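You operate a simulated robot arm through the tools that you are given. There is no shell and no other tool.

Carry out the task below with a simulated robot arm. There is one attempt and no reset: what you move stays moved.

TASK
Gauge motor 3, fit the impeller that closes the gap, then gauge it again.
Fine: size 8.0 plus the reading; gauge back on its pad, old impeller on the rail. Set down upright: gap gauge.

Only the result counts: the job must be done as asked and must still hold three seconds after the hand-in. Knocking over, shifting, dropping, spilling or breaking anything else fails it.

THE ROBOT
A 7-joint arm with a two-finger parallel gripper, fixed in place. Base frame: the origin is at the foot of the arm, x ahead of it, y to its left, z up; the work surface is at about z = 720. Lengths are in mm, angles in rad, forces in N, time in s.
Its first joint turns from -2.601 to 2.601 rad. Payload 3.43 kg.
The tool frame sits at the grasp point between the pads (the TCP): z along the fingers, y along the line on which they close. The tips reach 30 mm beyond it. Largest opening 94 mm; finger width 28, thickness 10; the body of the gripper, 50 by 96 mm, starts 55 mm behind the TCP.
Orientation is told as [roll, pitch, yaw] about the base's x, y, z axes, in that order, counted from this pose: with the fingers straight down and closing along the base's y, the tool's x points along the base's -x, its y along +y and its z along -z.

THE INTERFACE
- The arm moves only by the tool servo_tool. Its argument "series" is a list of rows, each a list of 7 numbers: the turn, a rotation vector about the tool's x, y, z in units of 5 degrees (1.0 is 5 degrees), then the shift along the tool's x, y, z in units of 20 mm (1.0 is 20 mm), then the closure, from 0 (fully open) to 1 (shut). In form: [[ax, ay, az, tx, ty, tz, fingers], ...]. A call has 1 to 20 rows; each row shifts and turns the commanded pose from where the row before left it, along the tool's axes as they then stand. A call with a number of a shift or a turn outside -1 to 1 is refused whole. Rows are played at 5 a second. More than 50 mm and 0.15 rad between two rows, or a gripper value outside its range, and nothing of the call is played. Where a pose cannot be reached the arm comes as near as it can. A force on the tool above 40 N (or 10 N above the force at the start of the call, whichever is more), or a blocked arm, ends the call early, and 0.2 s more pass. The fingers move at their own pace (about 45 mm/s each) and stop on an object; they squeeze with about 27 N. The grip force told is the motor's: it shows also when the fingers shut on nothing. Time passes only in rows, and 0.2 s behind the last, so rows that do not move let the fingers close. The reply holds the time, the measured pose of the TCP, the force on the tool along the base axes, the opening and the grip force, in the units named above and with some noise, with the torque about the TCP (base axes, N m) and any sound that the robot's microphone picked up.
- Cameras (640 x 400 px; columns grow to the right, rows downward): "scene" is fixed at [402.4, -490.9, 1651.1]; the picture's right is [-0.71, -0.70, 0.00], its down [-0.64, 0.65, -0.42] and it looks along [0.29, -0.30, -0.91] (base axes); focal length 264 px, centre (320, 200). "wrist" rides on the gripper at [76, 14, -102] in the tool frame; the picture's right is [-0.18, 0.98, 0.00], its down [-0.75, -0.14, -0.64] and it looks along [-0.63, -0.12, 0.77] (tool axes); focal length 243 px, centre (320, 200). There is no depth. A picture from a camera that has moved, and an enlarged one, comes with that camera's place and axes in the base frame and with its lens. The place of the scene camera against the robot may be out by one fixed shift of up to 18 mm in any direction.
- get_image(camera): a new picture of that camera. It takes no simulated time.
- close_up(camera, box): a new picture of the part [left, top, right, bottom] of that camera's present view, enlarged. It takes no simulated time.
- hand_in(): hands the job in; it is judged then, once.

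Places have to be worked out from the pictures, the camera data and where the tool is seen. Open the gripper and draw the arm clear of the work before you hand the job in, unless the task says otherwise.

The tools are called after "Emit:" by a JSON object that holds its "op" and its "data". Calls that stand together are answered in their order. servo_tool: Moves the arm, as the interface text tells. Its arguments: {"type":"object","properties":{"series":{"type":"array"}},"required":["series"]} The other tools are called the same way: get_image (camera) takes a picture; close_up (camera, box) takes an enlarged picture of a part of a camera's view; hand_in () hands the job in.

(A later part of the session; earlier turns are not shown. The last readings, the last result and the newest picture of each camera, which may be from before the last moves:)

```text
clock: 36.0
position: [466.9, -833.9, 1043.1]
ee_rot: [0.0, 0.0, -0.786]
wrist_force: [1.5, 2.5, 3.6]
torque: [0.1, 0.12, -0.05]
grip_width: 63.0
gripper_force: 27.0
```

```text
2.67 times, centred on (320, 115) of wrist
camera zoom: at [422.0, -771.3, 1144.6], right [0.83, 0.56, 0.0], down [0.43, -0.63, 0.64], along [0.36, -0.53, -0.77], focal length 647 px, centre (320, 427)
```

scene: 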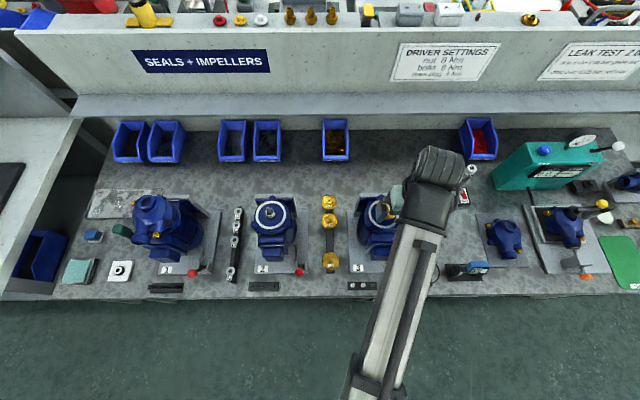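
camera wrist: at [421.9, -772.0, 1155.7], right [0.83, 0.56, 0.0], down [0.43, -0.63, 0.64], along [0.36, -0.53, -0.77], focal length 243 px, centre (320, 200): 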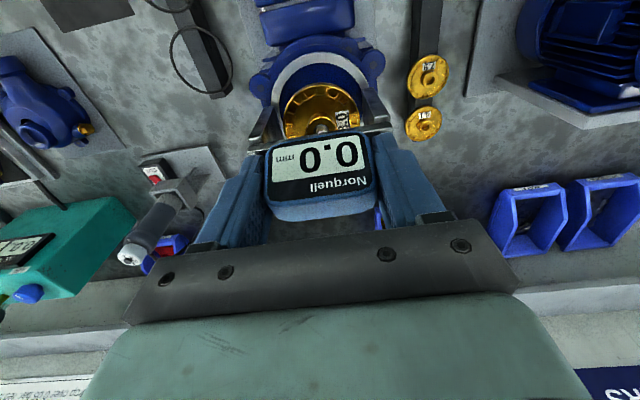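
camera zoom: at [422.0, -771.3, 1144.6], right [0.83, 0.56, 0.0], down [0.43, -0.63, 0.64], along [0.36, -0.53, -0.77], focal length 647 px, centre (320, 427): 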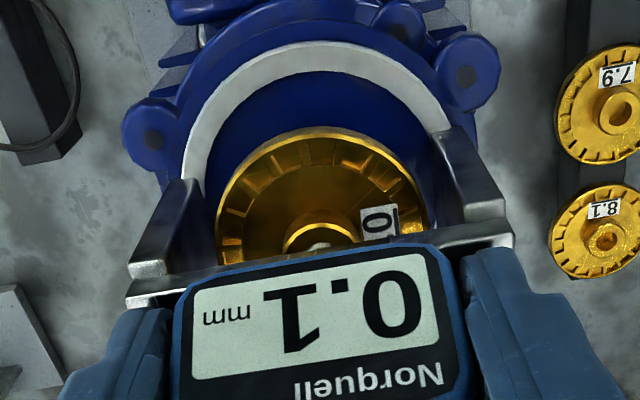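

Contact is felt (about +6 N) and the display reads 0.1. I press 0.5 mm more and hold for a second to confirm the settled reading.

Emit:
{"op": "servo_tool", "data": {"series": [[0, 0, 0, 0, 0, 0.025, 1], [0, 0, 0, 0, 0, 0, 1], [0, 0, 0, 0, 0, 0, 1], [0, 0, 0, 0, 0, 0, 1], [0, 0, 0, 0, 0, 0, 1], [0, 0, 0, 0, 0, 0, 1]]}}

Emit:
{"op": "close_up", "data": {"camera": "wrist", "box": [220, 40, 420, 190]}}

Emit:
{"op": "close_up", "data": {"camera": "scene", "box": [330, 150, 450, 240]}}

```text
clock: 37.4
position: [465.2, -834.8, 1042.6]
ee_rot: [-0.001, -0.001, -0.785]
wrist_force: [5.5, -1.9, 13.1]
torque: [-0.2, -0.19, 0.0]
grip_width: 63.0
gripper_force: 27.5
```

```text
2.67 times, centred on (320, 115) of wrist
camera zoom: at [421.9, -771.1, 1144.4], right [0.83, 0.56, 0.0], down [0.43, -0.63, 0.64], along [0.36, -0.53, -0.77], focal length 647 px, centre (320, 427)
```

zoom: 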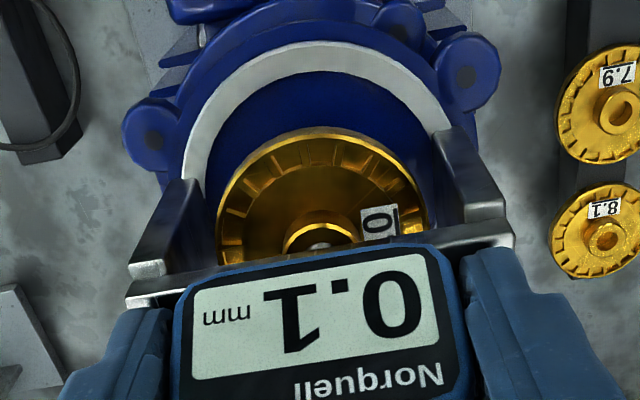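

```text
4.44 times, centred on (390, 195) of scene
camera zoom: at [402.4, -490.9, 1651.1], right [-0.71, -0.7, 0.0], down [-0.64, 0.65, -0.42], along [0.29, -0.3, -0.91], focal length 1173 px, centre (9, 222)
```

zoom: 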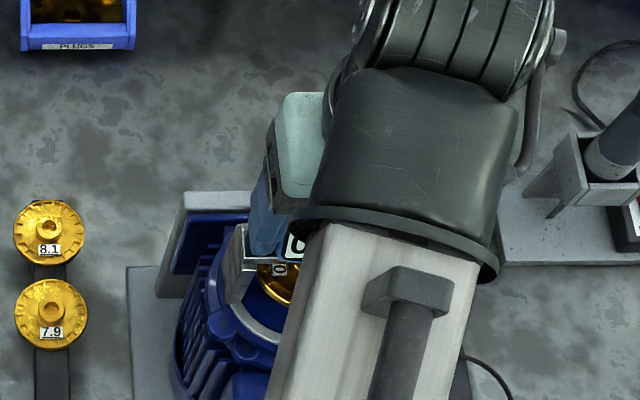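

The reading is a steady 0.1, so the needed size is 8.1. I lift the gauge off the motor and carry it back above its pad.

Emit:
{"op": "servo_tool", "data": {"series": [[0, 0, 0, 0, 0, -0.2, 1], [0, 0, 0, 0, 0, -0.46, 1], [0, 0, 0, 0, 0, -0.95, 1], [0, 0, 0, 0, 0, -0.95, 1], [0, 0, 0, 0, 0, -0.95, 1], [0, 0, 0, 0, 0, -0.95, 1]]}}

Emit:
{"op": "servo_tool", "data": {"series": [[0, 0, 0, 0.4228, -0.97, 0, 1], [0, 0, 0, 0.4228, -0.97, 0, 1], [0, 0, 0, 0.4228, -0.97, 0, 1], [0, 0, 0, 0.4228, -0.97, 0, 1], [0, 0, 0, 0.4228, -0.97, 0, 1], [0, 0, 0, 0.4228, -0.97, 0, 1], [0, 0, 0, 0.4228, -0.97, 0, 1], [0, 0, 0, 0.4228, -0.97, 0, 1], [0, 0, 0, 0.4228, -0.97, 0.92, 1], [0, 0, 0, 0.4228, -0.97, 0.92, 1], [0, 0, 0, 0.4228, -0.97, 0.92, 1], [0, 0, 0, 0.4228, -0.97, 0.92, 1], [0, 0, 0, 0.4228, -0.97, 0.92, 1], [0, 0, 0, 0.4228, -0.97, 0.92, 1], [0, 0, 0, 0.4228, -0.97, 0.92, 1], [0, 0, 0, 0.4228, -0.97, 0.92, 1], [0, 0, 0, 0, 0, 0.9, 1], [0, 0, 0, 0, 0, 0.9, 1], [0, 0, 0, 0, 0, 0.9, 1], [0, 0, 0, 0, 0, 0, 1]]}}

Emit:
{"op": "close_up", "data": {"camera": "wrist", "box": [200, 20, 440, 220]}}

```text
clock: 38.8
position: [467.5, -834.1, 1131.2]
ee_rot: [0.001, 0.001, -0.784]
wrist_force: [0.6, 0.0, -2.1]
torque: [0.0, 0.03, 0.06]
grip_width: 62.8
gripper_force: 27.0
```

```text
clock: 43.0
position: [150.0, -958.0, 929.1]
ee_rot: [0.001, 0.0, -0.785]
wrist_force: [-0.5, 1.0, -2.4]
torque: [0.0, 0.01, -0.05]
grip_width: 63.2
gripper_force: 26.9
```

```text
2.00 times, centred on (320, 120) of wrist
camera zoom: at [106.3, -894.7, 1031.6], right [0.83, 0.56, 0.0], down [0.43, -0.63, 0.64], along [0.36, -0.53, -0.77], focal length 485 px, centre (320, 360)
```

zoom: 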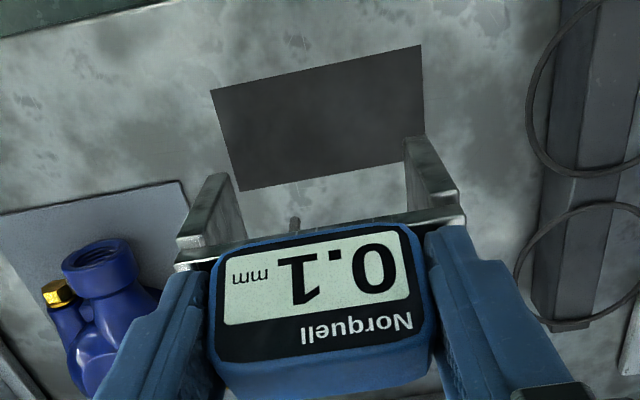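

The display holds 0.1 and the gauge is aligned above its pad. I lower to about 10 mm above, then slowly to contact.

Emit:
{"op": "servo_tool", "data": {"series": [[0, 0, 0, 0, 0, 0.9, 1], [0, 0, 0, 0, 0, 0.9, 1], [0, 0, 0, 0, 0, 0.9, 1], [0, 0, 0, 0, 0, 0.9, 1], [0, 0, 0, 0, 0, 0.9, 1], [0, 0, 0, 0, 0, 0.25, 1], [0, 0, 0, 0, 0, 0.15, 1], [0, 0, 0, 0, 0, 0.1, 1], [0, 0, 0, 0, 0, 0.1, 1], [0, 0, 0, 0, 0, 0, 1]]}}

Emit:
{"op": "close_up", "data": {"camera": "wrist", "box": [200, 20, 440, 220]}}

```text
clock: 45.2
position: [151.0, -957.6, 828.9]
ee_rot: [-0.001, 0.001, -0.786]
wrist_force: [-0.2, -0.1, -2.6]
torque: [-0.01, -0.03, 0.02]
grip_width: 63.0
gripper_force: 27.3
```

```text
2.00 times, centred on (320, 120) of wrist
camera zoom: at [106.4, -894.2, 929.9], right [0.83, 0.56, 0.0], down [0.43, -0.63, 0.64], along [0.36, -0.53, -0.77], focal length 485 px, centre (320, 360)
```

zoom: 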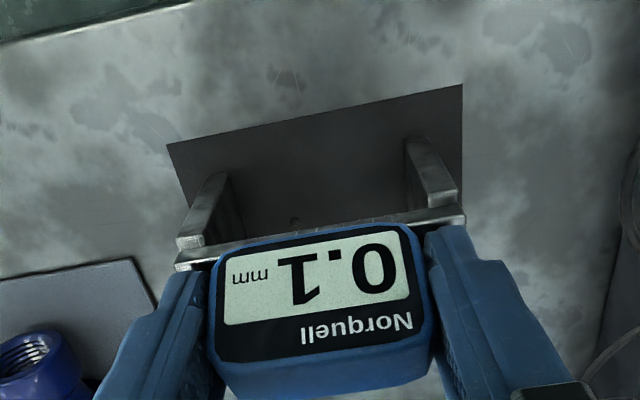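

Still hanging free (-2.6 N). I lower in 1 mm steps to contact.

Emit:
{"op": "servo_tool", "data": {"series": [[0, 0, 0, 0, 0, 0.05, 1], [0, 0, 0, 0, 0, 0.05, 1], [0, 0, 0, 0, 0, 0.05, 1], [0, 0, 0, 0, 0, 0.03, 1], [0, 0, 0, 0, 0, 0, 1]]}}

```text
clock: 46.4
position: [148.9, -958.0, 824.0]
ee_rot: [0.0, 0.0, -0.785]
wrist_force: [-0.2, 0.9, 0.4]
torque: [0.06, 0.13, -0.04]
grip_width: 63.0
gripper_force: 26.9
```

The pad now carries the gauge (the force rose to +0.4 N). I settle 0.4 mm more, open slowly, and then rise.

Emit:
{"op": "servo_tool", "data": {"series": [[0, 0, 0, 0, 0, 0.02, 1], [0, 0, 0, 0, 0, 0, 1], [0, 0, 0, 0, 0, 0, 0.3], [0, 0, 0, 0, 0, 0, 0.2], [0, 0, 0, 0, 0, 0, 0.1], [0, 0, 0, 0, 0, 0, 0], [0, 0, 0, 0, 0, 0, 0], [0, 0, 0, 0, 0, 0, 0]]}}

Emit:
{"op": "close_up", "data": {"camera": "wrist", "box": [200, 20, 440, 220]}}

```text
clock: 48.2
position: [149.7, -958.1, 823.3]
ee_rot: [-0.001, 0.002, -0.785]
wrist_force: [0.6, -0.4, 0.6]
torque: [0.03, 0.03, -0.01]
grip_width: 94.0
gripper_force: 0.1
```

```text
2.00 times, centred on (320, 120) of wrist
camera zoom: at [106.2, -894.3, 925.5], right [0.83, 0.56, 0.0], down [0.43, -0.63, 0.64], along [0.36, -0.53, -0.77], focal length 485 px, centre (320, 360)
```

zoom: 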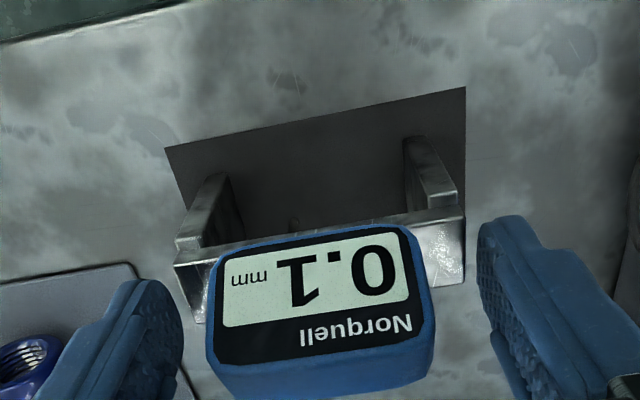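

The gauge stands upright on its pad again. I rise clear and move above the rail's free place to see how impellers sit there.

Emit:
{"op": "servo_tool", "data": {"series": [[0, 0, 0, 0, 0, -0.5, 0], [0, 0, 0, 0, 0, -0.9, 0], [0, 0, 0, 0, 0, -0.9, 0], [0, 0, 0, 0, 0, -0.9, 0], [0, 0, 0, 0, 0, -0.9, 0], [0, 0, 0, 0, 0, -0.9, 0], [0, 0, 0, 0, 0, -1, 0], [0, 0, 0, 0, 0, -1, 0], [0, 0, 0, 0, 0, -1, 0]]}}

Emit:
{"op": "servo_tool", "data": {"series": [[0, 0, 0, -0.228, 1, -0.92, 0], [0, 0, 0, -0.228, 1, -0.92, 0], [0, 0, 0, -0.228, 1, -0.92, 0], [0, 0, 0, -0.228, 1, -0.92, 0], [0, 0, 0, -0.228, 1, -0.92, 0], [0, 0, 0, -0.228, 1, -0.92, 0], [0, 0, 0, -0.228, 1, -0.92, 0], [0, 0, 0, -0.228, 1, -0.92, 0], [0, 0, 0, -0.228, 1, 0, 0], [0, 0, 0, -0.228, 1, 0, 0], [0, 0, 0, -0.228, 1, 0, 0], [0, 0, 0, -0.228, 1, 0, 0], [0, 0, 0, -0.228, 1, 0, 0], [0, 0, 0, -0.228, 1, 0, 0], [0, 0, 0, -0.228, 1, 0, 0], [0, 0, 0, -0.228, 1, 0, 0], [0, 0, 0, -0.228, 1, 0, 0], [0, 0, 0, -0.228, 1, 0, 0], [0, 0, 0, -0.228, 1, 0, 0], [0, 0, 0, -0.228, 1, 0, 0]]}}

Emit:
{"op": "servo_tool", "data": {"series": [[0, 0, 0, 0, 0.81, 0, 0], [0, 0, 0, 0, 0.81, 0, 0], [0, 0, 0, 0, 0.81, 0, 0], [0, 0, 0, 0, 0, 0.9, 0], [0, 0, 0, 0, 0, 0.9, 0], [0, 0, 0, 0, 0, 0.9, 0], [0, 0, 0, 0, 0, 0.9, 0], [0, 0, 0, 0, 0, 0.9, 0], [0, 0, 0, 0, 0, 0.9, 0], [0, 0, 0, 0, 0, 0.9, 0], [0, 0, 0, 0, 0, 0.9, 0], [0, 0, 0, 0, 0, 0, 0]]}}

Emit:
{"op": "get_image", "data": {"camera": "wrist"}}

Emit:
{"op": "close_up", "data": {"camera": "wrist", "box": [240, 0, 400, 120]}}

Emit:
{"op": "close_up", "data": {"camera": "scene", "box": [430, 230, 530, 300]}}

```text
clock: 50.2
position: [150.7, -959.1, 984.3]
ee_rot: [0.002, 0.001, -0.786]
wrist_force: [0.4, 0.3, -0.5]
torque: [-0.02, 0.02, 0.0]
grip_width: 94.1
gripper_force: 0.1
```

```text
clock: 54.4
position: [497.3, -739.8, 1132.0]
ee_rot: [0.001, -0.002, -0.786]
wrist_force: [-0.4, -0.4, 0.3]
torque: [0.01, 0.0, 0.01]
grip_width: 93.9
gripper_force: 0.1
```

```text
clock: 57.0
position: [533.4, -706.2, 987.3]
ee_rot: [0.001, -0.001, -0.784]
wrist_force: [1.2, 0.3, 0.3]
torque: [0.03, 0.0, 0.04]
grip_width: 94.1
gripper_force: 0.1
```

```text
taken
camera wrist: at [489.1, -641.7, 1089.1], right [0.83, 0.56, 0.0], down [0.43, -0.63, 0.64], along [0.36, -0.53, -0.77], focal length 243 px, centre (320, 200)
```

wrist: 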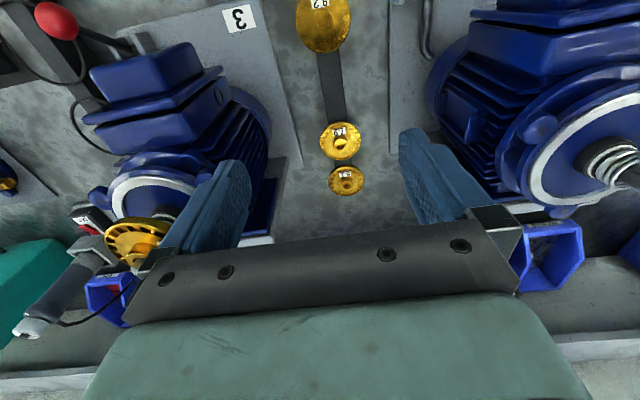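

```text
3.33 times, centred on (320, 60) of wrist
camera zoom: at [489.1, -641.7, 1089.1], right [0.83, 0.56, 0.0], down [0.43, -0.63, 0.64], along [0.36, -0.53, -0.77], focal length 809 px, centre (320, 667)
```

zoom: 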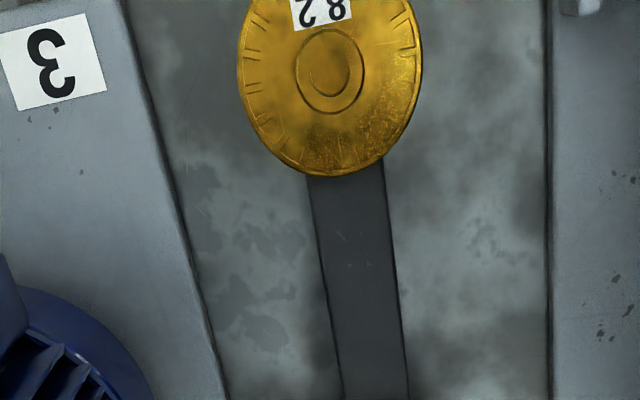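

```text
5.71 times, centred on (480, 265) of scene
camera zoom: at [402.4, -490.9, 1651.1], right [-0.71, -0.7, 0.0], down [-0.64, 0.65, -0.42], along [0.29, -0.3, -0.91], focal length 1508 px, centre (-594, -171)
```

zoom: 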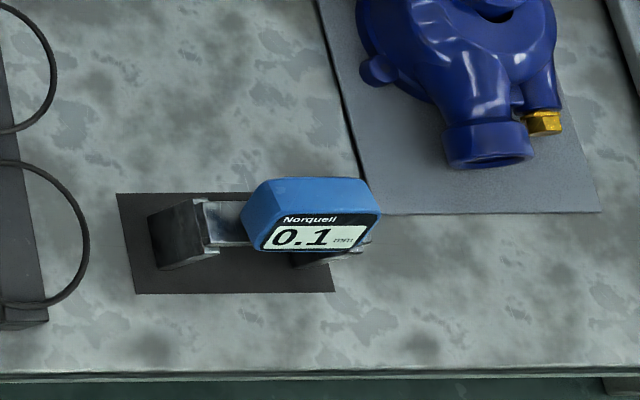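

The rail is a plain flat bar, so impellers lie flat on it. The free place is at bench (-108.5, 889). I go above motor 3 to take off the 8.0 impeller by its 60 mm rim.

Emit:
{"op": "servo_tool", "data": {"series": [[0, 0, 0, 0, 0, -0.9, 0], [0, 0, 0, 0, 0, -0.9, 0], [0, 0, 0, 0, 0, -0.9, 0], [0, 0, 0, 0, 0, -0.9, 0], [0, 0, 0, 0, 0, -0.9, 0], [0, 0, 0, 0, 0, -0.9, 0], [0, 0, 0, 0, 0, -0.9, 0], [0, 0, 0, 0, 0, -0.9, 0], [0, 0, 0, -0.276, -0.864, 0, 0], [0, 0, 0, -0.276, -0.864, 0, 0], [0, 0, 0, -0.276, -0.864, 0, 0], [0, 0, 0, -0.276, -0.864, 0, 0], [0, 0, 0, -0.276, -0.864, 0, 0], [0, 0, 0, -0.276, -0.864, 0, 0], [0, 0, 0, -0.276, -0.864, 0, 0], [0, 0, 0, -0.276, -0.864, 0, 0], [0, 0, 0, 0, 0, 0, 0]]}}

Emit:
{"op": "servo_tool", "data": {"series": [[0, 0, 0, 0, 0, 0.8, 0], [0, 0, 0, 0, 0, 0.8, 0], [0, 0, 0, 0, 0, 0.8, 0], [0, 0, 0, 0, 0, 0.8, 0], [0, 0, 0, 0, 0, 0.8, 0], [0, 0, 0, 0, 0, 0.8, 0], [0, 0, 0, 0, 0, 0, 0]]}}

Emit:
{"op": "get_image", "data": {"camera": "wrist"}}

Emit:
{"op": "close_up", "data": {"camera": "wrist", "box": [200, 60, 440, 240]}}

```text
clock: 60.6
position: [464.4, -834.9, 1130.1]
ee_rot: [0.0, 0.001, -0.786]
wrist_force: [0.7, 0.7, -0.6]
torque: [0.0, 0.01, 0.0]
grip_width: 94.2
gripper_force: 0.1
```

```text
clock: 62.2
position: [466.2, -836.1, 1034.4]
ee_rot: [0.001, -0.001, -0.785]
wrist_force: [0.0, 0.3, 0.6]
torque: [-0.03, -0.01, 0.04]
grip_width: 94.0
gripper_force: 0.1
```

```text
taken
camera wrist: at [421.5, -771.9, 1136.6], right [0.83, 0.56, 0.0], down [0.43, -0.63, 0.64], along [0.36, -0.53, -0.77], focal length 243 px, centre (320, 200)
```

wrist: 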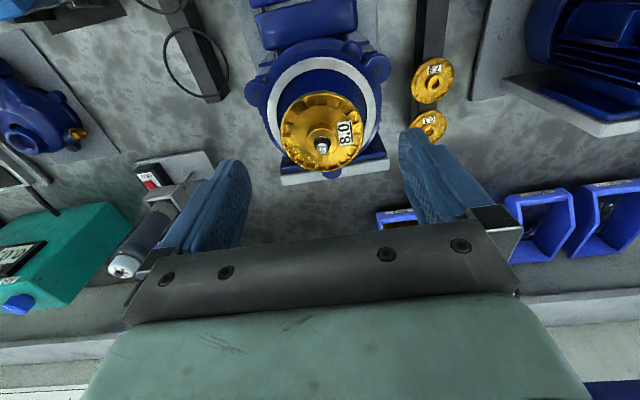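

```text
2.22 times, centred on (320, 150) of wrist
camera zoom: at [421.5, -771.9, 1136.6], right [0.83, 0.56, 0.0], down [0.43, -0.63, 0.64], along [0.36, -0.53, -0.77], focal length 539 px, centre (320, 311)
```

zoom: 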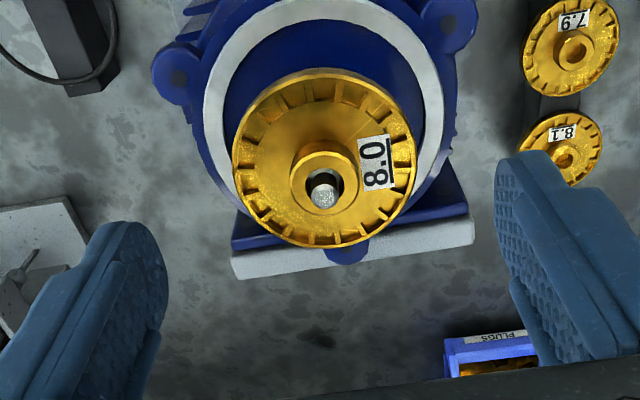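

The impeller is centred between the fingers, disc top at z≈970. I lower so the tips pass beside the rim (tip z≈950, ring at 940), then close.

Emit:
{"op": "servo_tool", "data": {"series": [[0, 0, 0, -0.05, 0.05, 0.6, 0], [0, 0, 0, 0, 0, 0.7, 0], [0, 0, 0, 0, 0, 0.7, 0], [0, 0, 0, 0, 0, 0.7, 0], [0, 0, 0, 0, 0, 0, 0]]}}

Emit:
{"op": "get_image", "data": {"camera": "wrist"}}

Emit:
{"op": "close_up", "data": {"camera": "scene", "box": [330, 150, 450, 240]}}

```text
clock: 63.4
position: [466.2, -834.8, 980.6]
ee_rot: [0.0, 0.0, -0.786]
wrist_force: [0.1, -0.1, 0.0]
torque: [0.01, 0.02, 0.05]
grip_width: 94.0
gripper_force: 0.1
```

```text
taken
camera wrist: at [422.5, -770.9, 1082.3], right [0.83, 0.56, 0.0], down [0.43, -0.63, 0.64], along [0.36, -0.53, -0.77], focal length 243 px, centre (320, 200)
```

wrist: 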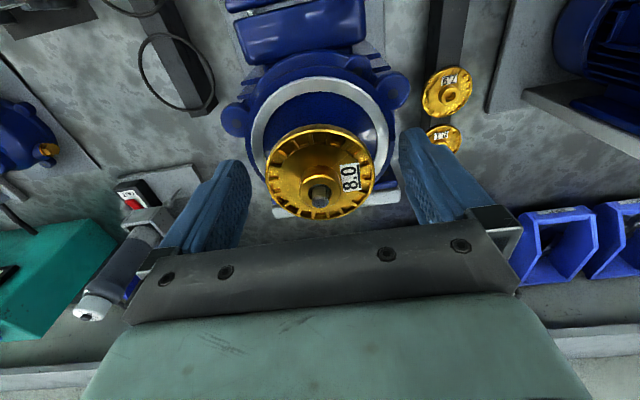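

```text
4.44 times, centred on (390, 195) of scene
camera zoom: at [402.4, -490.9, 1651.1], right [-0.71, -0.7, 0.0], down [-0.64, 0.65, -0.42], along [0.29, -0.3, -0.91], focal length 1173 px, centre (9, 222)
```

zoom: 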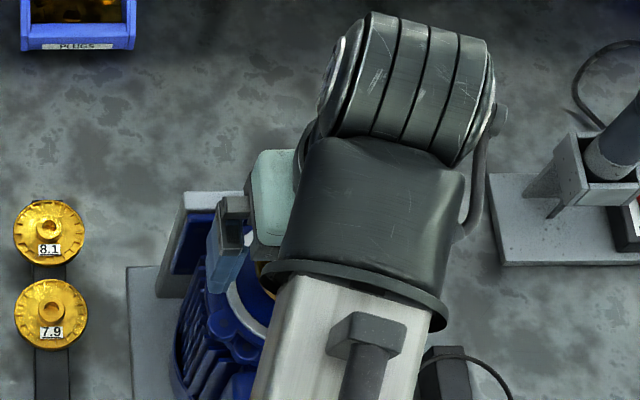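

The rim lies centred between the pads. I close on it.

Emit:
{"op": "servo_tool", "data": {"series": [[0, 0, 0, 0, 0, 0, 0.25], [0, 0, 0, 0, 0, 0, 0.35], [0, 0, 0, 0, 0, 0, 1], [0, 0, 0, 0, 0, 0, 1], [0, 0, 0, 0, 0, 0, 1], [0, 0, 0, 0, 0, 0, 1]]}}

Emit:
{"op": "close_up", "data": {"camera": "wrist", "box": [200, 60, 440, 240]}}

```text
clock: 64.8
position: [466.1, -835.1, 981.2]
ee_rot: [0.003, -0.001, -0.787]
wrist_force: [0.1, 0.6, 0.7]
torque: [0.01, 0.01, -0.02]
grip_width: 58.8
gripper_force: 26.7
```

```text
2.22 times, centred on (320, 150) of wrist
camera zoom: at [422.6, -770.8, 1082.4], right [0.83, 0.56, 0.0], down [0.43, -0.63, 0.64], along [0.36, -0.53, -0.77], focal length 539 px, centre (320, 311)
```

zoom: 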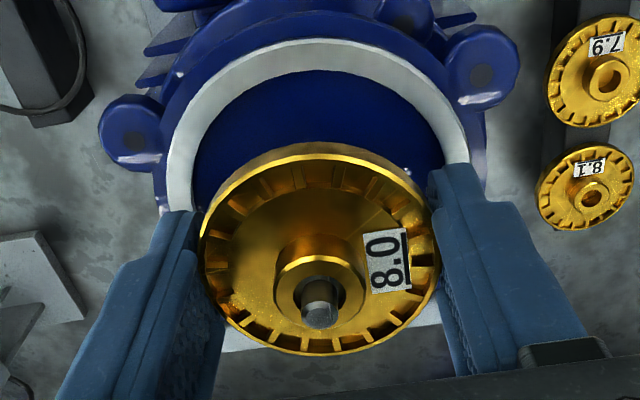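

Gripped at 58.8 mm. I lift slowly and watch the force in case the impeller binds on the shaft.

Emit:
{"op": "servo_tool", "data": {"series": [[0, 0, 0, 0, 0, -0.1, 1], [0, 0, 0, 0, 0, -0.2, 1], [0, 0, 0, 0, 0, -0.3, 1], [0, 0, 0, 0, 0, -0.3, 1], [0, 0, 0, 0, 0, 0, 1]]}}

Emit:
{"op": "close_up", "data": {"camera": "wrist", "box": [200, 60, 440, 240]}}

```text
clock: 66.0
position: [467.6, -835.0, 998.4]
ee_rot: [0.001, 0.0, -0.787]
wrist_force: [-1.0, 0.4, -2.2]
torque: [0.03, 0.02, 0.0]
grip_width: 58.8
gripper_force: 26.7
```

```text
2.22 times, centred on (320, 150) of wrist
camera zoom: at [422.9, -771.3, 1100.5], right [0.83, 0.56, 0.0], down [0.43, -0.63, 0.64], along [0.36, -0.53, -0.77], focal length 539 px, centre (320, 311)
```

zoom: 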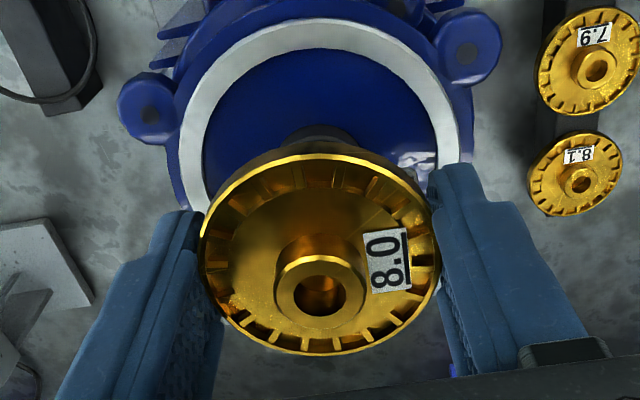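

The impeller slides free (about 2 N). I lift it well clear and carry it above the free rail place.

Emit:
{"op": "servo_tool", "data": {"series": [[0, 0, 0, 0, 0, -0.5, 1], [0, 0, 0, 0, 0, -0.8, 1], [0, 0, 0, 0, 0, -0.9, 1], [0, 0, 0, 0, 0, -0.95, 1], [0, 0, 0, 0, 0, -0.95, 1], [0, 0, 0, 0.2, 0.943, 0, 1], [0, 0, 0, 0.2, 0.943, 0, 1], [0, 0, 0, 0.2, 0.943, 0, 1], [0, 0, 0, 0.2, 0.943, 0, 1], [0, 0, 0, 0.2, 0.943, 0, 1], [0, 0, 0, 0.2, 0.943, 0, 1], [0, 0, 0, 0.2, 0.943, 0, 1], [0, 0, 0, 0.2, 0.943, 0, 1], [0, 0, 0, 0, 0, 0, 1]]}}

Emit:
{"op": "get_image", "data": {"camera": "wrist"}}

Emit:
{"op": "get_image", "data": {"camera": "scene"}}

```text
clock: 69.0
position: [553.3, -704.5, 1082.0]
ee_rot: [0.001, 0.0, -0.785]
wrist_force: [0.3, -0.8, -1.3]
torque: [0.02, 0.04, 0.03]
grip_width: 59.2
gripper_force: 26.8
```

```text
taken
camera wrist: at [507.9, -641.4, 1183.8], right [0.83, 0.56, 0.0], down [0.43, -0.63, 0.64], along [0.36, -0.53, -0.77], focal length 243 px, centre (320, 200)
```

wrist: 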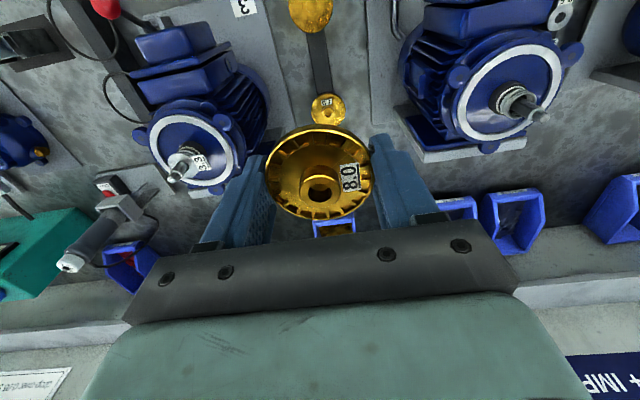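

```text
taken
```

scene: 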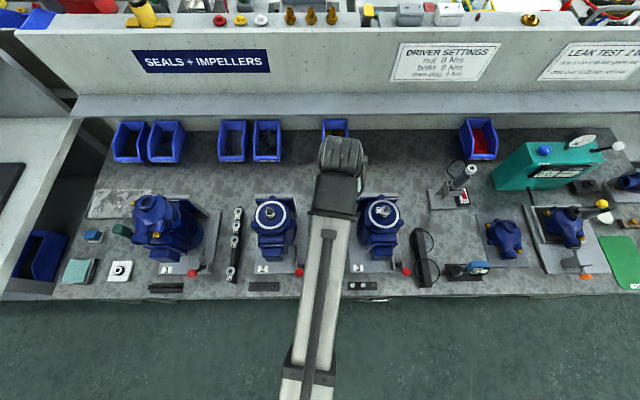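

The bared shaft of motor 3 carries a seal at its foot. I descend over the free rail place between the motors, stopping about 45 mm above.

Emit:
{"op": "servo_tool", "data": {"series": [[0, 0, 0, 0, 0, 0.9, 1], [0, 0, 0, 0, 0, 0.9, 1], [0, 0, 0, 0, 0, 0.9, 1], [0, 0, 0, 0, 0, 0.9, 1], [0, 0, 0, 0, 0, 0.9, 1], [0, 0, 0, 0, 0, 0.9, 1], [0, 0, 0, 0, 0, 0.9, 1], [0, 0, 0, 0, 0, 0.9, 1], [0, 0, 0, 0, 0, 0.9, 1], [0, 0, 0, 0, 0, 0.9, 1], [0, 0, 0, 0, 0, 0.9, 1], [0, 0, 0, 0, 0, 0.9, 1], [0, 0, 0, 0, 0, 0.9, 1], [0, 0, 0, 0, 0, 0.9, 1], [0, 0, 0, 0, 0, 0, 1]]}}

Emit:
{"op": "get_image", "data": {"camera": "wrist"}}

Emit:
{"op": "close_up", "data": {"camera": "wrist", "box": [220, 0, 440, 220]}}

Emit:
{"op": "close_up", "data": {"camera": "scene", "box": [280, 150, 400, 280]}}

```text
clock: 72.2
position: [551.7, -704.5, 829.2]
ee_rot: [-0.001, -0.002, -0.787]
wrist_force: [0.7, 0.3, -1.9]
torque: [-0.04, -0.01, 0.01]
grip_width: 59.0
gripper_force: 27.1
```

```text
taken
camera wrist: at [507.5, -640.2, 931.0], right [0.83, 0.56, 0.0], down [0.43, -0.63, 0.64], along [0.36, -0.53, -0.77], focal length 243 px, centre (320, 200)
```

wrist: 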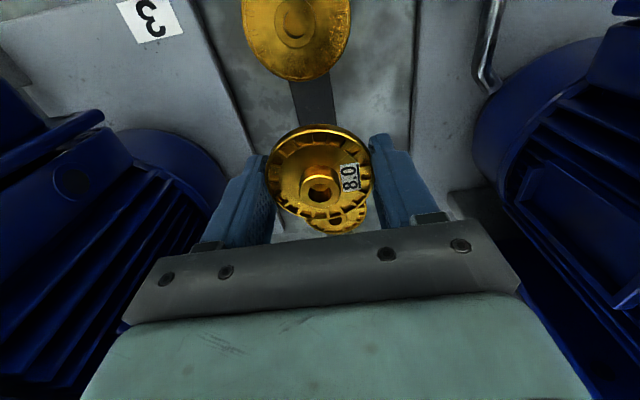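

```text
1.82 times, centred on (330, 110) of wrist
camera zoom: at [507.5, -640.2, 931.0], right [0.83, 0.56, 0.0], down [0.43, -0.63, 0.64], along [0.36, -0.53, -0.77], focal length 441 px, centre (302, 364)
```

zoom: 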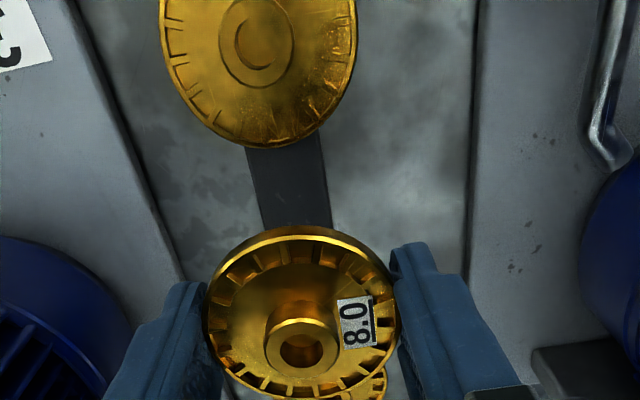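

```text
3.08 times, centred on (340, 215) of scene
camera zoom: at [402.4, -490.9, 1651.1], right [-0.71, -0.7, 0.0], down [-0.64, 0.65, -0.42], along [0.29, -0.3, -0.91], focal length 812 px, centre (258, 154)
```

zoom: 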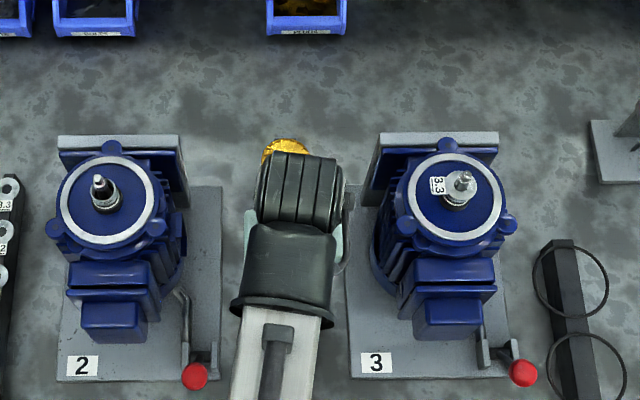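

The impeller is centred over the rail between the 8.2 and 7.9, with about 10 mm to each neighbour. I lower to just above the rail.

Emit:
{"op": "servo_tool", "data": {"series": [[0, 0, 0, 0, 0, 0.5, 1], [0, 0, 0, 0, 0, 0.5, 1], [0, 0, 0, 0, 0, 0.4, 1], [0, 0, 0, 0, 0, 0.3, 1], [0, 0, 0, 0, 0, 0.2, 1], [0, 0, 0, 0, 0, 0, 1]]}}

Emit:
{"op": "get_image", "data": {"camera": "wrist"}}

Emit:
{"op": "close_up", "data": {"camera": "wrist", "box": [220, 0, 440, 220]}}

```text
clock: 73.6
position: [552.8, -706.3, 790.3]
ee_rot: [0.002, -0.001, -0.785]
wrist_force: [0.3, 1.2, -1.9]
torque: [0.03, 0.02, -0.04]
grip_width: 59.0
gripper_force: 26.4
```

```text
taken
camera wrist: at [507.3, -642.1, 892.9], right [0.83, 0.56, 0.0], down [0.43, -0.63, 0.64], along [0.36, -0.53, -0.77], focal length 243 px, centre (320, 200)
```

wrist: 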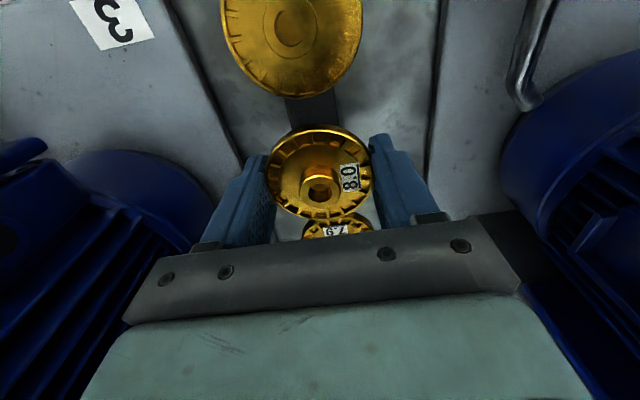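

```text
1.82 times, centred on (330, 110) of wrist
camera zoom: at [507.3, -642.1, 892.9], right [0.83, 0.56, 0.0], down [0.43, -0.63, 0.64], along [0.36, -0.53, -0.77], focal length 441 px, centre (302, 364)
```

zoom: 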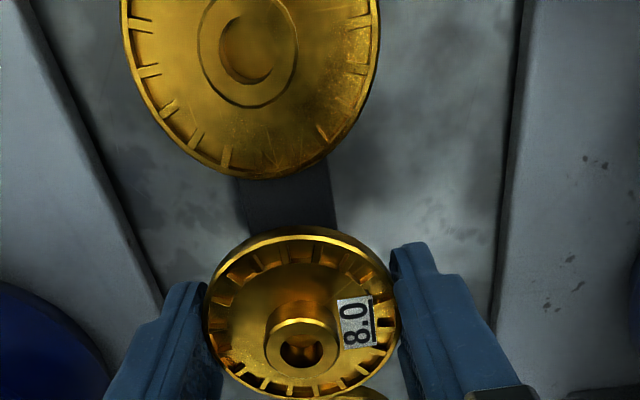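

Not in contact yet. I lower in 1.5 mm steps.

Emit:
{"op": "servo_tool", "data": {"series": [[0, 0, 0, 0, 0, 0.075, 1], [0, 0, 0, 0, 0, 0.075, 1], [0, 0, 0, 0, 0, 0.075, 1], [0, 0, 0, 0, 0, 0.075, 1], [0, 0, 0, 0, 0, 0, 1]]}}

Emit:
{"op": "close_up", "data": {"camera": "wrist", "box": [220, 0, 440, 220]}}

```text
clock: 74.8
position: [552.0, -705.1, 785.2]
ee_rot: [0.0, -0.001, -0.786]
wrist_force: [-0.1, -0.5, -1.0]
torque: [0.03, -0.03, -0.03]
grip_width: 58.9
gripper_force: 27.1
```

```text
1.82 times, centred on (330, 110) of wrist
camera zoom: at [507.5, -642.1, 887.2], right [0.83, 0.56, 0.0], down [0.43, -0.63, 0.64], along [0.36, -0.53, -0.77], focal length 441 px, centre (302, 364)
```

zoom: 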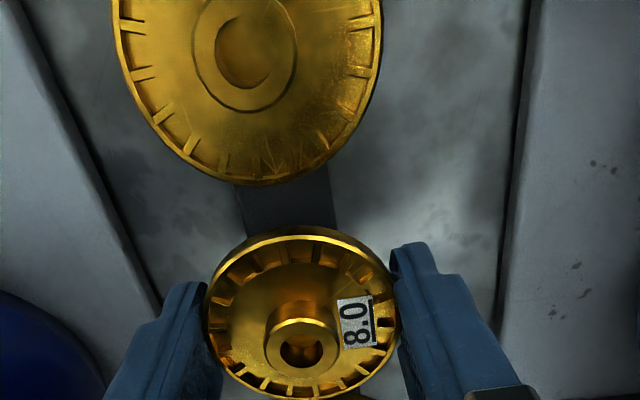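

Still free at z≈785. I continue in 1 mm steps.

Emit:
{"op": "servo_tool", "data": {"series": [[0, 0, 0, 0, 0, 0.05, 1], [0, 0, 0, 0, 0, 0.05, 1], [0, 0, 0, 0, 0, 0.05, 1], [0, 0, 0, 0, 0, 0, 1]]}}

Emit:
{"op": "close_up", "data": {"camera": "wrist", "box": [220, 0, 440, 220]}}

```text
clock: 75.8
position: [551.4, -703.7, 782.4]
ee_rot: [0.0, 0.0, -0.785]
wrist_force: [0.1, 0.2, 0.4]
torque: [0.0, 0.04, 0.01]
grip_width: 59.2
gripper_force: 26.9
```

```text
1.82 times, centred on (330, 110) of wrist
camera zoom: at [507.4, -641.8, 884.1], right [0.83, 0.56, 0.0], down [0.43, -0.63, 0.64], along [0.36, -0.53, -0.77], focal length 441 px, centre (302, 364)
```

zoom: 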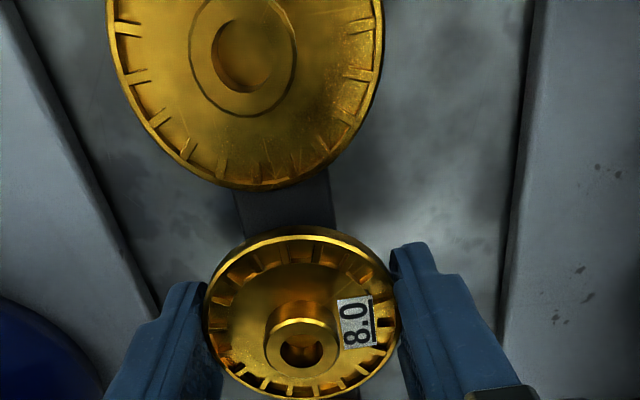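

The force has come up to +0.4 N, which suggests contact. I take one more small step to confirm.

Emit:
{"op": "servo_tool", "data": {"series": [[0, 0, 0, 0, 0, 0.04, 1], [0, 0, 0, 0, 0, 0, 1], [0, 0, 0, 0, 0, 0, 1]]}}

```text
clock: 76.6
position: [551.0, -705.8, 780.7]
ee_rot: [0.0, 0.002, -0.785]
wrist_force: [-0.4, -0.3, 0.0]
torque: [0.02, -0.01, 0.0]
grip_width: 58.9
gripper_force: 26.9
```

Ambiguous: about 0 N. I step down another 1 mm and recheck both the force and the picture.

Emit:
{"op": "servo_tool", "data": {"series": [[0, 0, 0, 0, 0, 0.05, 1], [0, 0, 0, 0, 0, 0, 1], [0, 0, 0, 0, 0, 0, 1]]}}

Emit:
{"op": "close_up", "data": {"camera": "wrist", "box": [220, 0, 440, 220]}}

```text
clock: 77.4
position: [551.4, -705.0, 779.6]
ee_rot: [0.001, -0.001, -0.785]
wrist_force: [-0.2, -0.3, -1.8]
torque: [-0.03, 0.01, -0.01]
grip_width: 59.0
gripper_force: 26.9
```

```text
1.82 times, centred on (330, 110) of wrist
camera zoom: at [507.3, -642.1, 881.9], right [0.83, 0.56, 0.0], down [0.43, -0.63, 0.64], along [0.36, -0.53, -0.77], focal length 441 px, centre (302, 364)
```

zoom: 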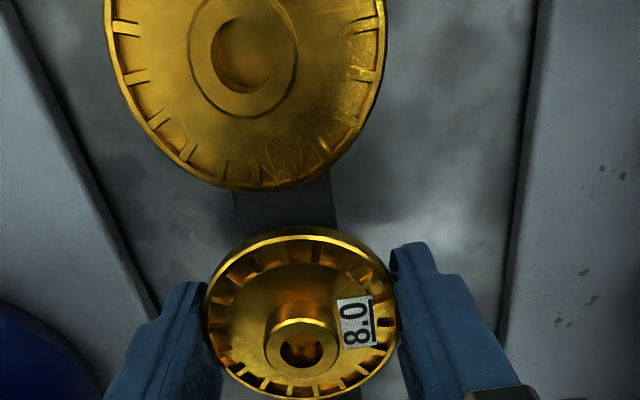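

Now -1.8 N, so it was noise and the impeller is still hanging. I continue in 1 mm steps.

Emit:
{"op": "servo_tool", "data": {"series": [[0, 0, 0, 0, 0, 0.05, 1], [0, 0, 0, 0, 0, 0.05, 1], [0, 0, 0, 0, 0, 0, 1]]}}

Emit:
{"op": "servo_tool", "data": {"series": [[0, 0, 0, 0, 0, 0.05, 1], [0, 0, 0, 0, 0, 0, 1]]}}

```text
clock: 78.2
position: [551.8, -705.5, 778.5]
ee_rot: [-0.001, 0.001, -0.785]
wrist_force: [-0.8, 1.2, -0.2]
torque: [-0.03, 0.01, 0.0]
grip_width: 58.9
gripper_force: 26.7
```

```text
clock: 78.8
position: [552.0, -705.2, 776.7]
ee_rot: [0.0, 0.001, -0.784]
wrist_force: [0.6, -1.2, -0.2]
torque: [0.0, 0.0, 0.0]
grip_width: 58.5
gripper_force: 27.0
```

Readings are still within the noise. I keep stepping down 1 mm at a time.

Emit:
{"op": "servo_tool", "data": {"series": [[0, 0, 0, 0, 0, 0.05, 1], [0, 0, 0, 0, 0, 0, 1]]}}

Emit:
{"op": "servo_tool", "data": {"series": [[0, 0, 0, 0, 0, 0.05, 1], [0, 0, 0, 0, 0, 0, 1]]}}

Emit:
{"op": "close_up", "data": {"camera": "wrist", "box": [220, 0, 440, 220]}}

```text
clock: 79.4
position: [551.8, -705.4, 775.9]
ee_rot: [0.0, -0.001, -0.786]
wrist_force: [0.0, 0.0, -1.1]
torque: [0.03, 0.0, -0.03]
grip_width: 59.2
gripper_force: 27.3
```

```text
clock: 80.0
position: [551.0, -705.8, 774.1]
ee_rot: [-0.001, 0.001, -0.784]
wrist_force: [0.4, 0.3, -1.0]
torque: [0.0, -0.02, 0.0]
grip_width: 58.9
gripper_force: 27.1
```

```text
1.82 times, centred on (330, 110) of wrist
camera zoom: at [507.6, -642.0, 876.8], right [0.83, 0.56, 0.0], down [0.43, -0.63, 0.64], along [0.36, -0.53, -0.77], focal length 441 px, centre (302, 364)
```

zoom: 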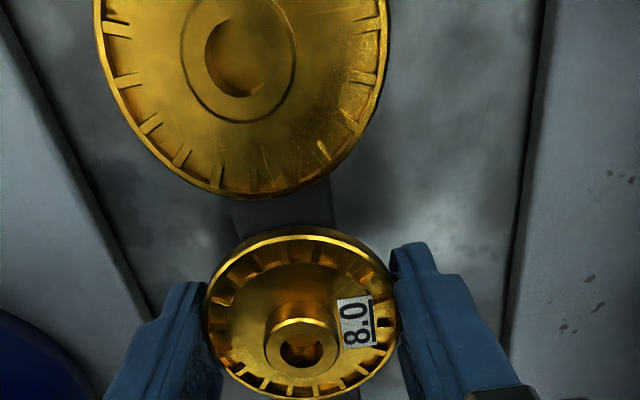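

By apparent size, the held disc (z≈767) is now nearly level with the 8.2 disc (z≈768), so contact should be close. I keep stepping.

Emit:
{"op": "servo_tool", "data": {"series": [[0, 0, 0, 0, 0, 0.05, 1], [0, 0, 0, 0, 0, 0, 1]]}}

Emit:
{"op": "servo_tool", "data": {"series": [[0, 0, 0, 0, 0, 0.04, 1], [0, 0, 0, 0, 0, 0, 1]]}}

Emit:
{"op": "close_up", "data": {"camera": "wrist", "box": [220, 0, 440, 220]}}

```text
clock: 80.6
position: [551.5, -705.1, 773.9]
ee_rot: [-0.001, 0.001, -0.785]
wrist_force: [0.2, 0.1, -0.9]
torque: [0.0, -0.01, 0.02]
grip_width: 59.1
gripper_force: 26.7
```

```text
clock: 81.2
position: [550.4, -705.7, 772.5]
ee_rot: [0.0, 0.0, -0.786]
wrist_force: [0.5, -0.2, -1.2]
torque: [0.01, 0.0, -0.02]
grip_width: 59.1
gripper_force: 26.8
```

```text
1.82 times, centred on (330, 110) of wrist
camera zoom: at [507.6, -642.1, 875.4], right [0.83, 0.56, 0.0], down [0.43, -0.63, 0.64], along [0.36, -0.53, -0.77], focal length 441 px, centre (302, 364)
```

zoom: 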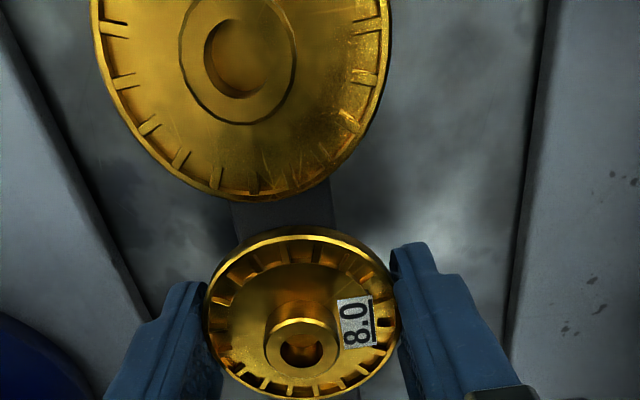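

Still hanging. I keep stepping down.

Emit:
{"op": "servo_tool", "data": {"series": [[0, 0, 0, 0, 0, 0.05, 1], [0, 0, 0, 0, 0, 0, 1]]}}

Emit:
{"op": "servo_tool", "data": {"series": [[0, 0, 0, 0, 0, 0.05, 1], [0, 0, 0, 0, 0, 0, 1]]}}

Emit:
{"op": "servo_tool", "data": {"series": [[0, 0, 0, 0, 0, 0.05, 1], [0, 0, 0, 0, 0, 0, 1]]}}

Emit:
{"op": "close_up", "data": {"camera": "wrist", "box": [220, 0, 440, 220]}}

```text
clock: 81.8
position: [553.0, -705.1, 772.4]
ee_rot: [0.001, 0.0, -0.785]
wrist_force: [0.4, -1.4, 14.3]
torque: [0.16, 0.08, 0.0]
grip_width: 59.4
gripper_force: 27.3
```

```text
clock: 82.4
position: [552.2, -706.0, 770.9]
ee_rot: [0.001, -0.002, -0.786]
wrist_force: [1.5, -1.4, 24.4]
torque: [0.1, 0.1, -0.02]
grip_width: 58.9
gripper_force: 26.3
```

```text
clock: 83.0
position: [552.5, -705.5, 773.1]
ee_rot: [0.0, -0.004, -0.784]
wrist_force: [-1.1, 1.6, 9.0]
torque: [0.13, 0.1, 0.01]
grip_width: 59.0
gripper_force: 27.2
stopped in row 2: the force on the tool passed its limit at 41 N (the readings are from after the stop); the commanded pose is now the measured one
```

```text
1.82 times, centred on (330, 110) of wrist
camera zoom: at [507.4, -642.1, 874.7], right [0.82, 0.57, 0.0], down [0.43, -0.63, 0.64], along [0.36, -0.53, -0.76], focal length 441 px, centre (302, 364)
```

zoom: 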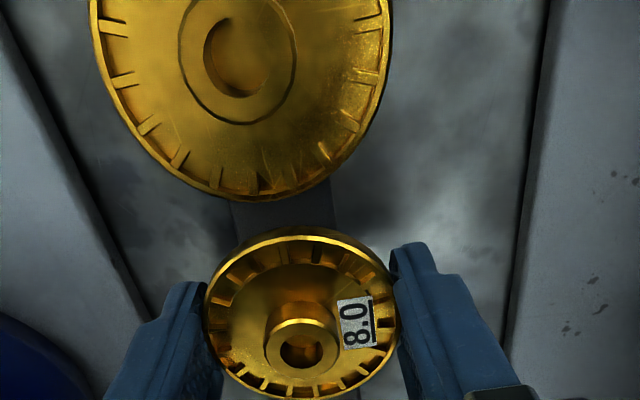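

Contact came at TCP z≈772. The last step hit the force limit, and the arm has now relaxed to 9 N. I ease up 0.6 mm and open the fingers slowly.

Emit:
{"op": "servo_tool", "data": {"series": [[0, 0, 0, 0, 0, -0.03, 1], [0, 0, 0, 0, 0, 0, 1], [0, 0, 0, 0, 0, 0, 0.33], [0, 0, 0, 0, 0, 0, 0.25], [0, 0, 0, 0, 0, 0, 0.15], [0, 0, 0, 0, 0, 0, 0.1], [0, 0, 0, 0, 0, 0, 0.1], [0, 0, 0, 0, 0, 0, 0.1]]}}

Emit:
{"op": "get_image", "data": {"camera": "wrist"}}

Emit:
{"op": "close_up", "data": {"camera": "wrist", "box": [220, 0, 440, 220]}}

```text
clock: 84.8
position: [551.2, -706.3, 774.3]
ee_rot: [0.0, -0.003, -0.784]
wrist_force: [0.0, 0.5, -0.6]
torque: [0.0, 0.0, 0.02]
grip_width: 84.6
gripper_force: 0.0
```

```text
taken
camera wrist: at [507.8, -642.4, 874.5], right [0.83, 0.56, 0.0], down [0.43, -0.63, 0.64], along [0.36, -0.53, -0.77], focal length 243 px, centre (320, 200)
```

wrist: 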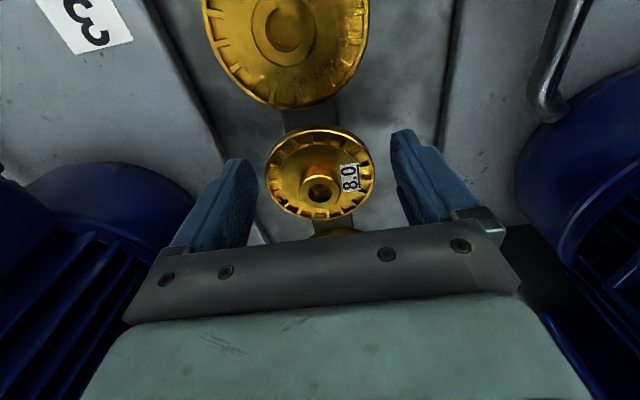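

```text
1.82 times, centred on (330, 110) of wrist
camera zoom: at [507.8, -642.4, 874.5], right [0.83, 0.56, 0.0], down [0.43, -0.63, 0.64], along [0.36, -0.53, -0.77], focal length 441 px, centre (302, 364)
```

zoom: 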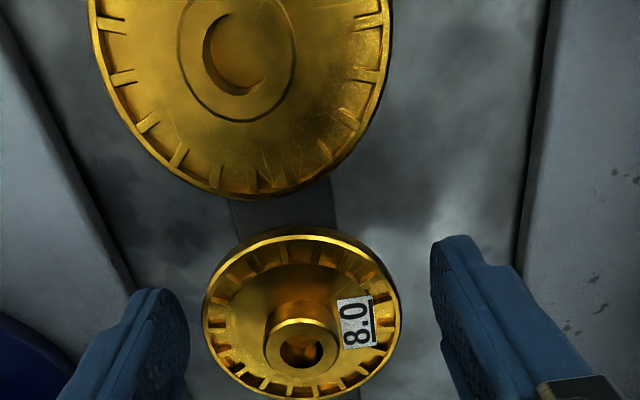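

The 8.0 now lies on the rail on its own. I rise, then tilt the tool 20° outward, since the 8.1 lies at radius ≈1033 mm, beyond the straight-down reach.

Emit:
{"op": "servo_tool", "data": {"series": [[0, 0, 0, 0, 0, -0.3, 0.05], [0, 0, 0, 0, 0, -0.8, 0], [0, 0, 0, 0, 0, -0.9, 0], [0, 0, 0, 0, 0, -0.9, 0], [0, 0, 0, 0, 0, -0.9, 0], [0, 0, 0, 0, 0, -0.9, 0], [0, 0, 0, 0, 0, -0.9, 0], [0, 0, 0, 0, 0, -0.7, 0], [0, 0, 0, 0, 0, 0, 0]]}}

Emit:
{"op": "get_image", "data": {"camera": "wrist"}}

Emit:
{"op": "servo_tool", "data": {"series": [[0, -1, 0, 0, 0, 0, 0], [0, -1, 0, 0, 0, 0, 0], [0, -1, 0, 0, 0, 0, 0], [0, -1, 0, 0, 0, 0, 0], [0, 0, 0, 0, 0, 0, 0]]}}

Emit:
{"op": "get_image", "data": {"camera": "wrist"}}

Emit:
{"op": "get_image", "data": {"camera": "scene"}}

```text
clock: 86.8
position: [550.9, -704.9, 898.5]
ee_rot: [0.001, -0.002, -0.786]
wrist_force: [0.0, -0.3, 0.3]
torque: [-0.02, -0.01, -0.03]
grip_width: 93.8
gripper_force: 0.0
```

```text
taken
camera wrist: at [506.7, -641.9, 999.6], right [0.83, 0.56, 0.0], down [0.43, -0.63, 0.64], along [0.36, -0.53, -0.77], focal length 243 px, centre (320, 200)
```

wrist: 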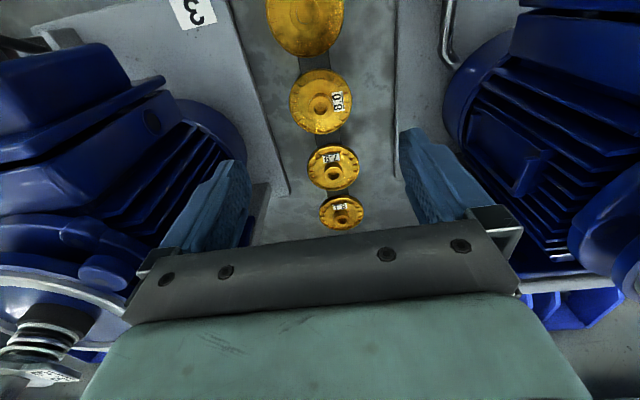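

```text
clock: 88.0
position: [552.3, -705.7, 897.6]
ee_rot: [0.0, -0.352, -0.786]
wrist_force: [-0.6, 0.9, -0.5]
torque: [-0.03, 0.03, -0.02]
grip_width: 94.2
gripper_force: 0.0
```

```text
taken
camera wrist: at [486.2, -620.7, 967.5], right [0.82, 0.57, 0.06], down [0.24, -0.44, 0.86], along [0.52, -0.69, -0.5], focal length 243 px, centre (320, 200)
```

wrist: 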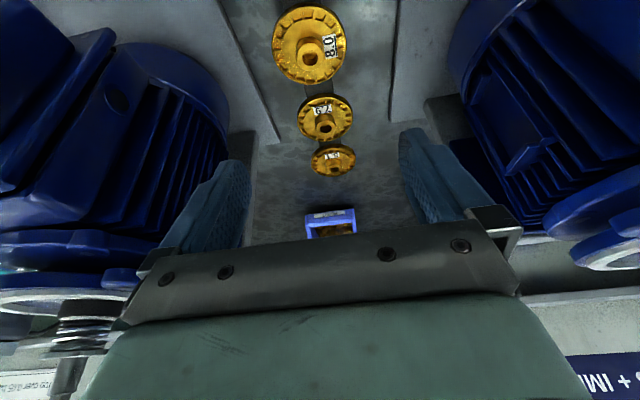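

```text
taken
```

scene: 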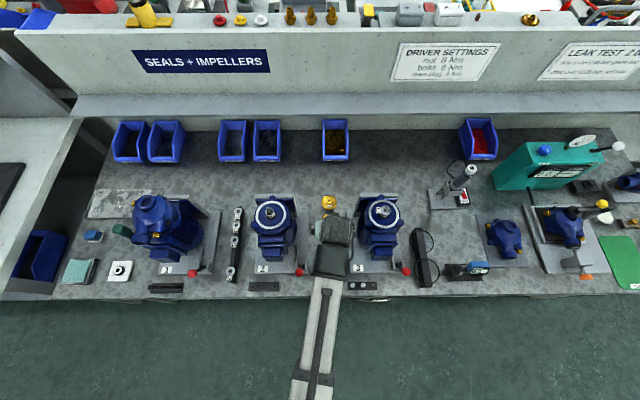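

The tilt works. I move outward and down toward the 8.1, checking that the arm really reaches.

Emit:
{"op": "servo_tool", "data": {"series": [[0, 0, 0, -0.684, 0, 0.582, 0], [0, 0, 0, -0.684, 0, 0.582, 0], [0, 0, 0, -0.684, 0, 0.582, 0], [0, 0, 0, -0.684, 0, 0.582, 0], [0, 0, 0, -0.684, 0, 0.582, 0], [0, 0, 0, -0.684, 0, 0.582, 0], [0, 0, 0, -0.684, 0, 0.582, 0], [0, 0, 0, -0.684, 0, 0.582, 0], [0, 0, 0, 0, 0, 0, 0]]}}

Emit:
{"op": "get_image", "data": {"camera": "wrist"}}

Emit:
{"op": "get_image", "data": {"camera": "scene"}}

```text
clock: 90.0
position: [645.8, -800.9, 848.4]
ee_rot: [0.0, -0.352, -0.785]
wrist_force: [-0.6, 0.0, -0.2]
torque: [0.01, 0.02, -0.01]
grip_width: 93.6
gripper_force: 0.0
```

```text
taken
camera wrist: at [580.5, -715.8, 917.3], right [0.82, 0.57, 0.06], down [0.24, -0.44, 0.86], along [0.52, -0.69, -0.5], focal length 243 px, centre (320, 200)
```

wrist: 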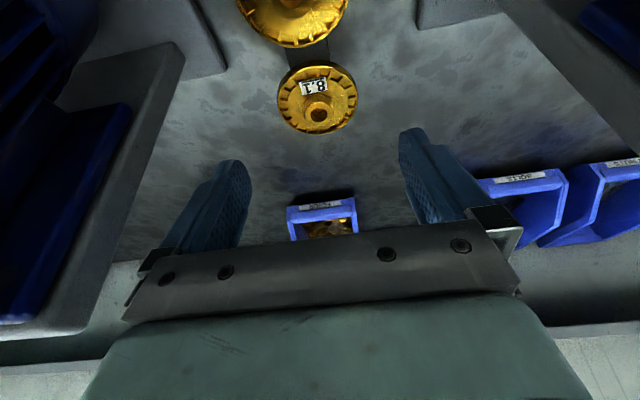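

```text
taken
```

scene: 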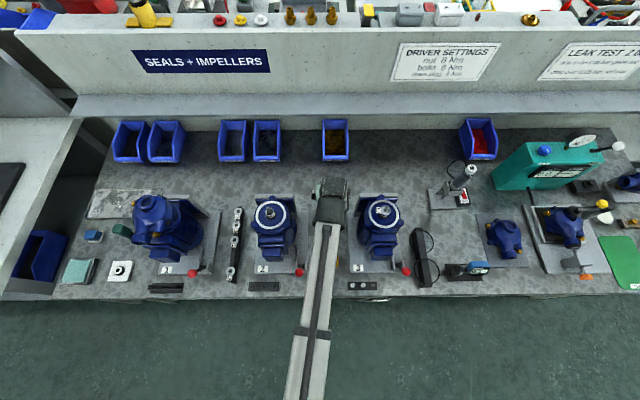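

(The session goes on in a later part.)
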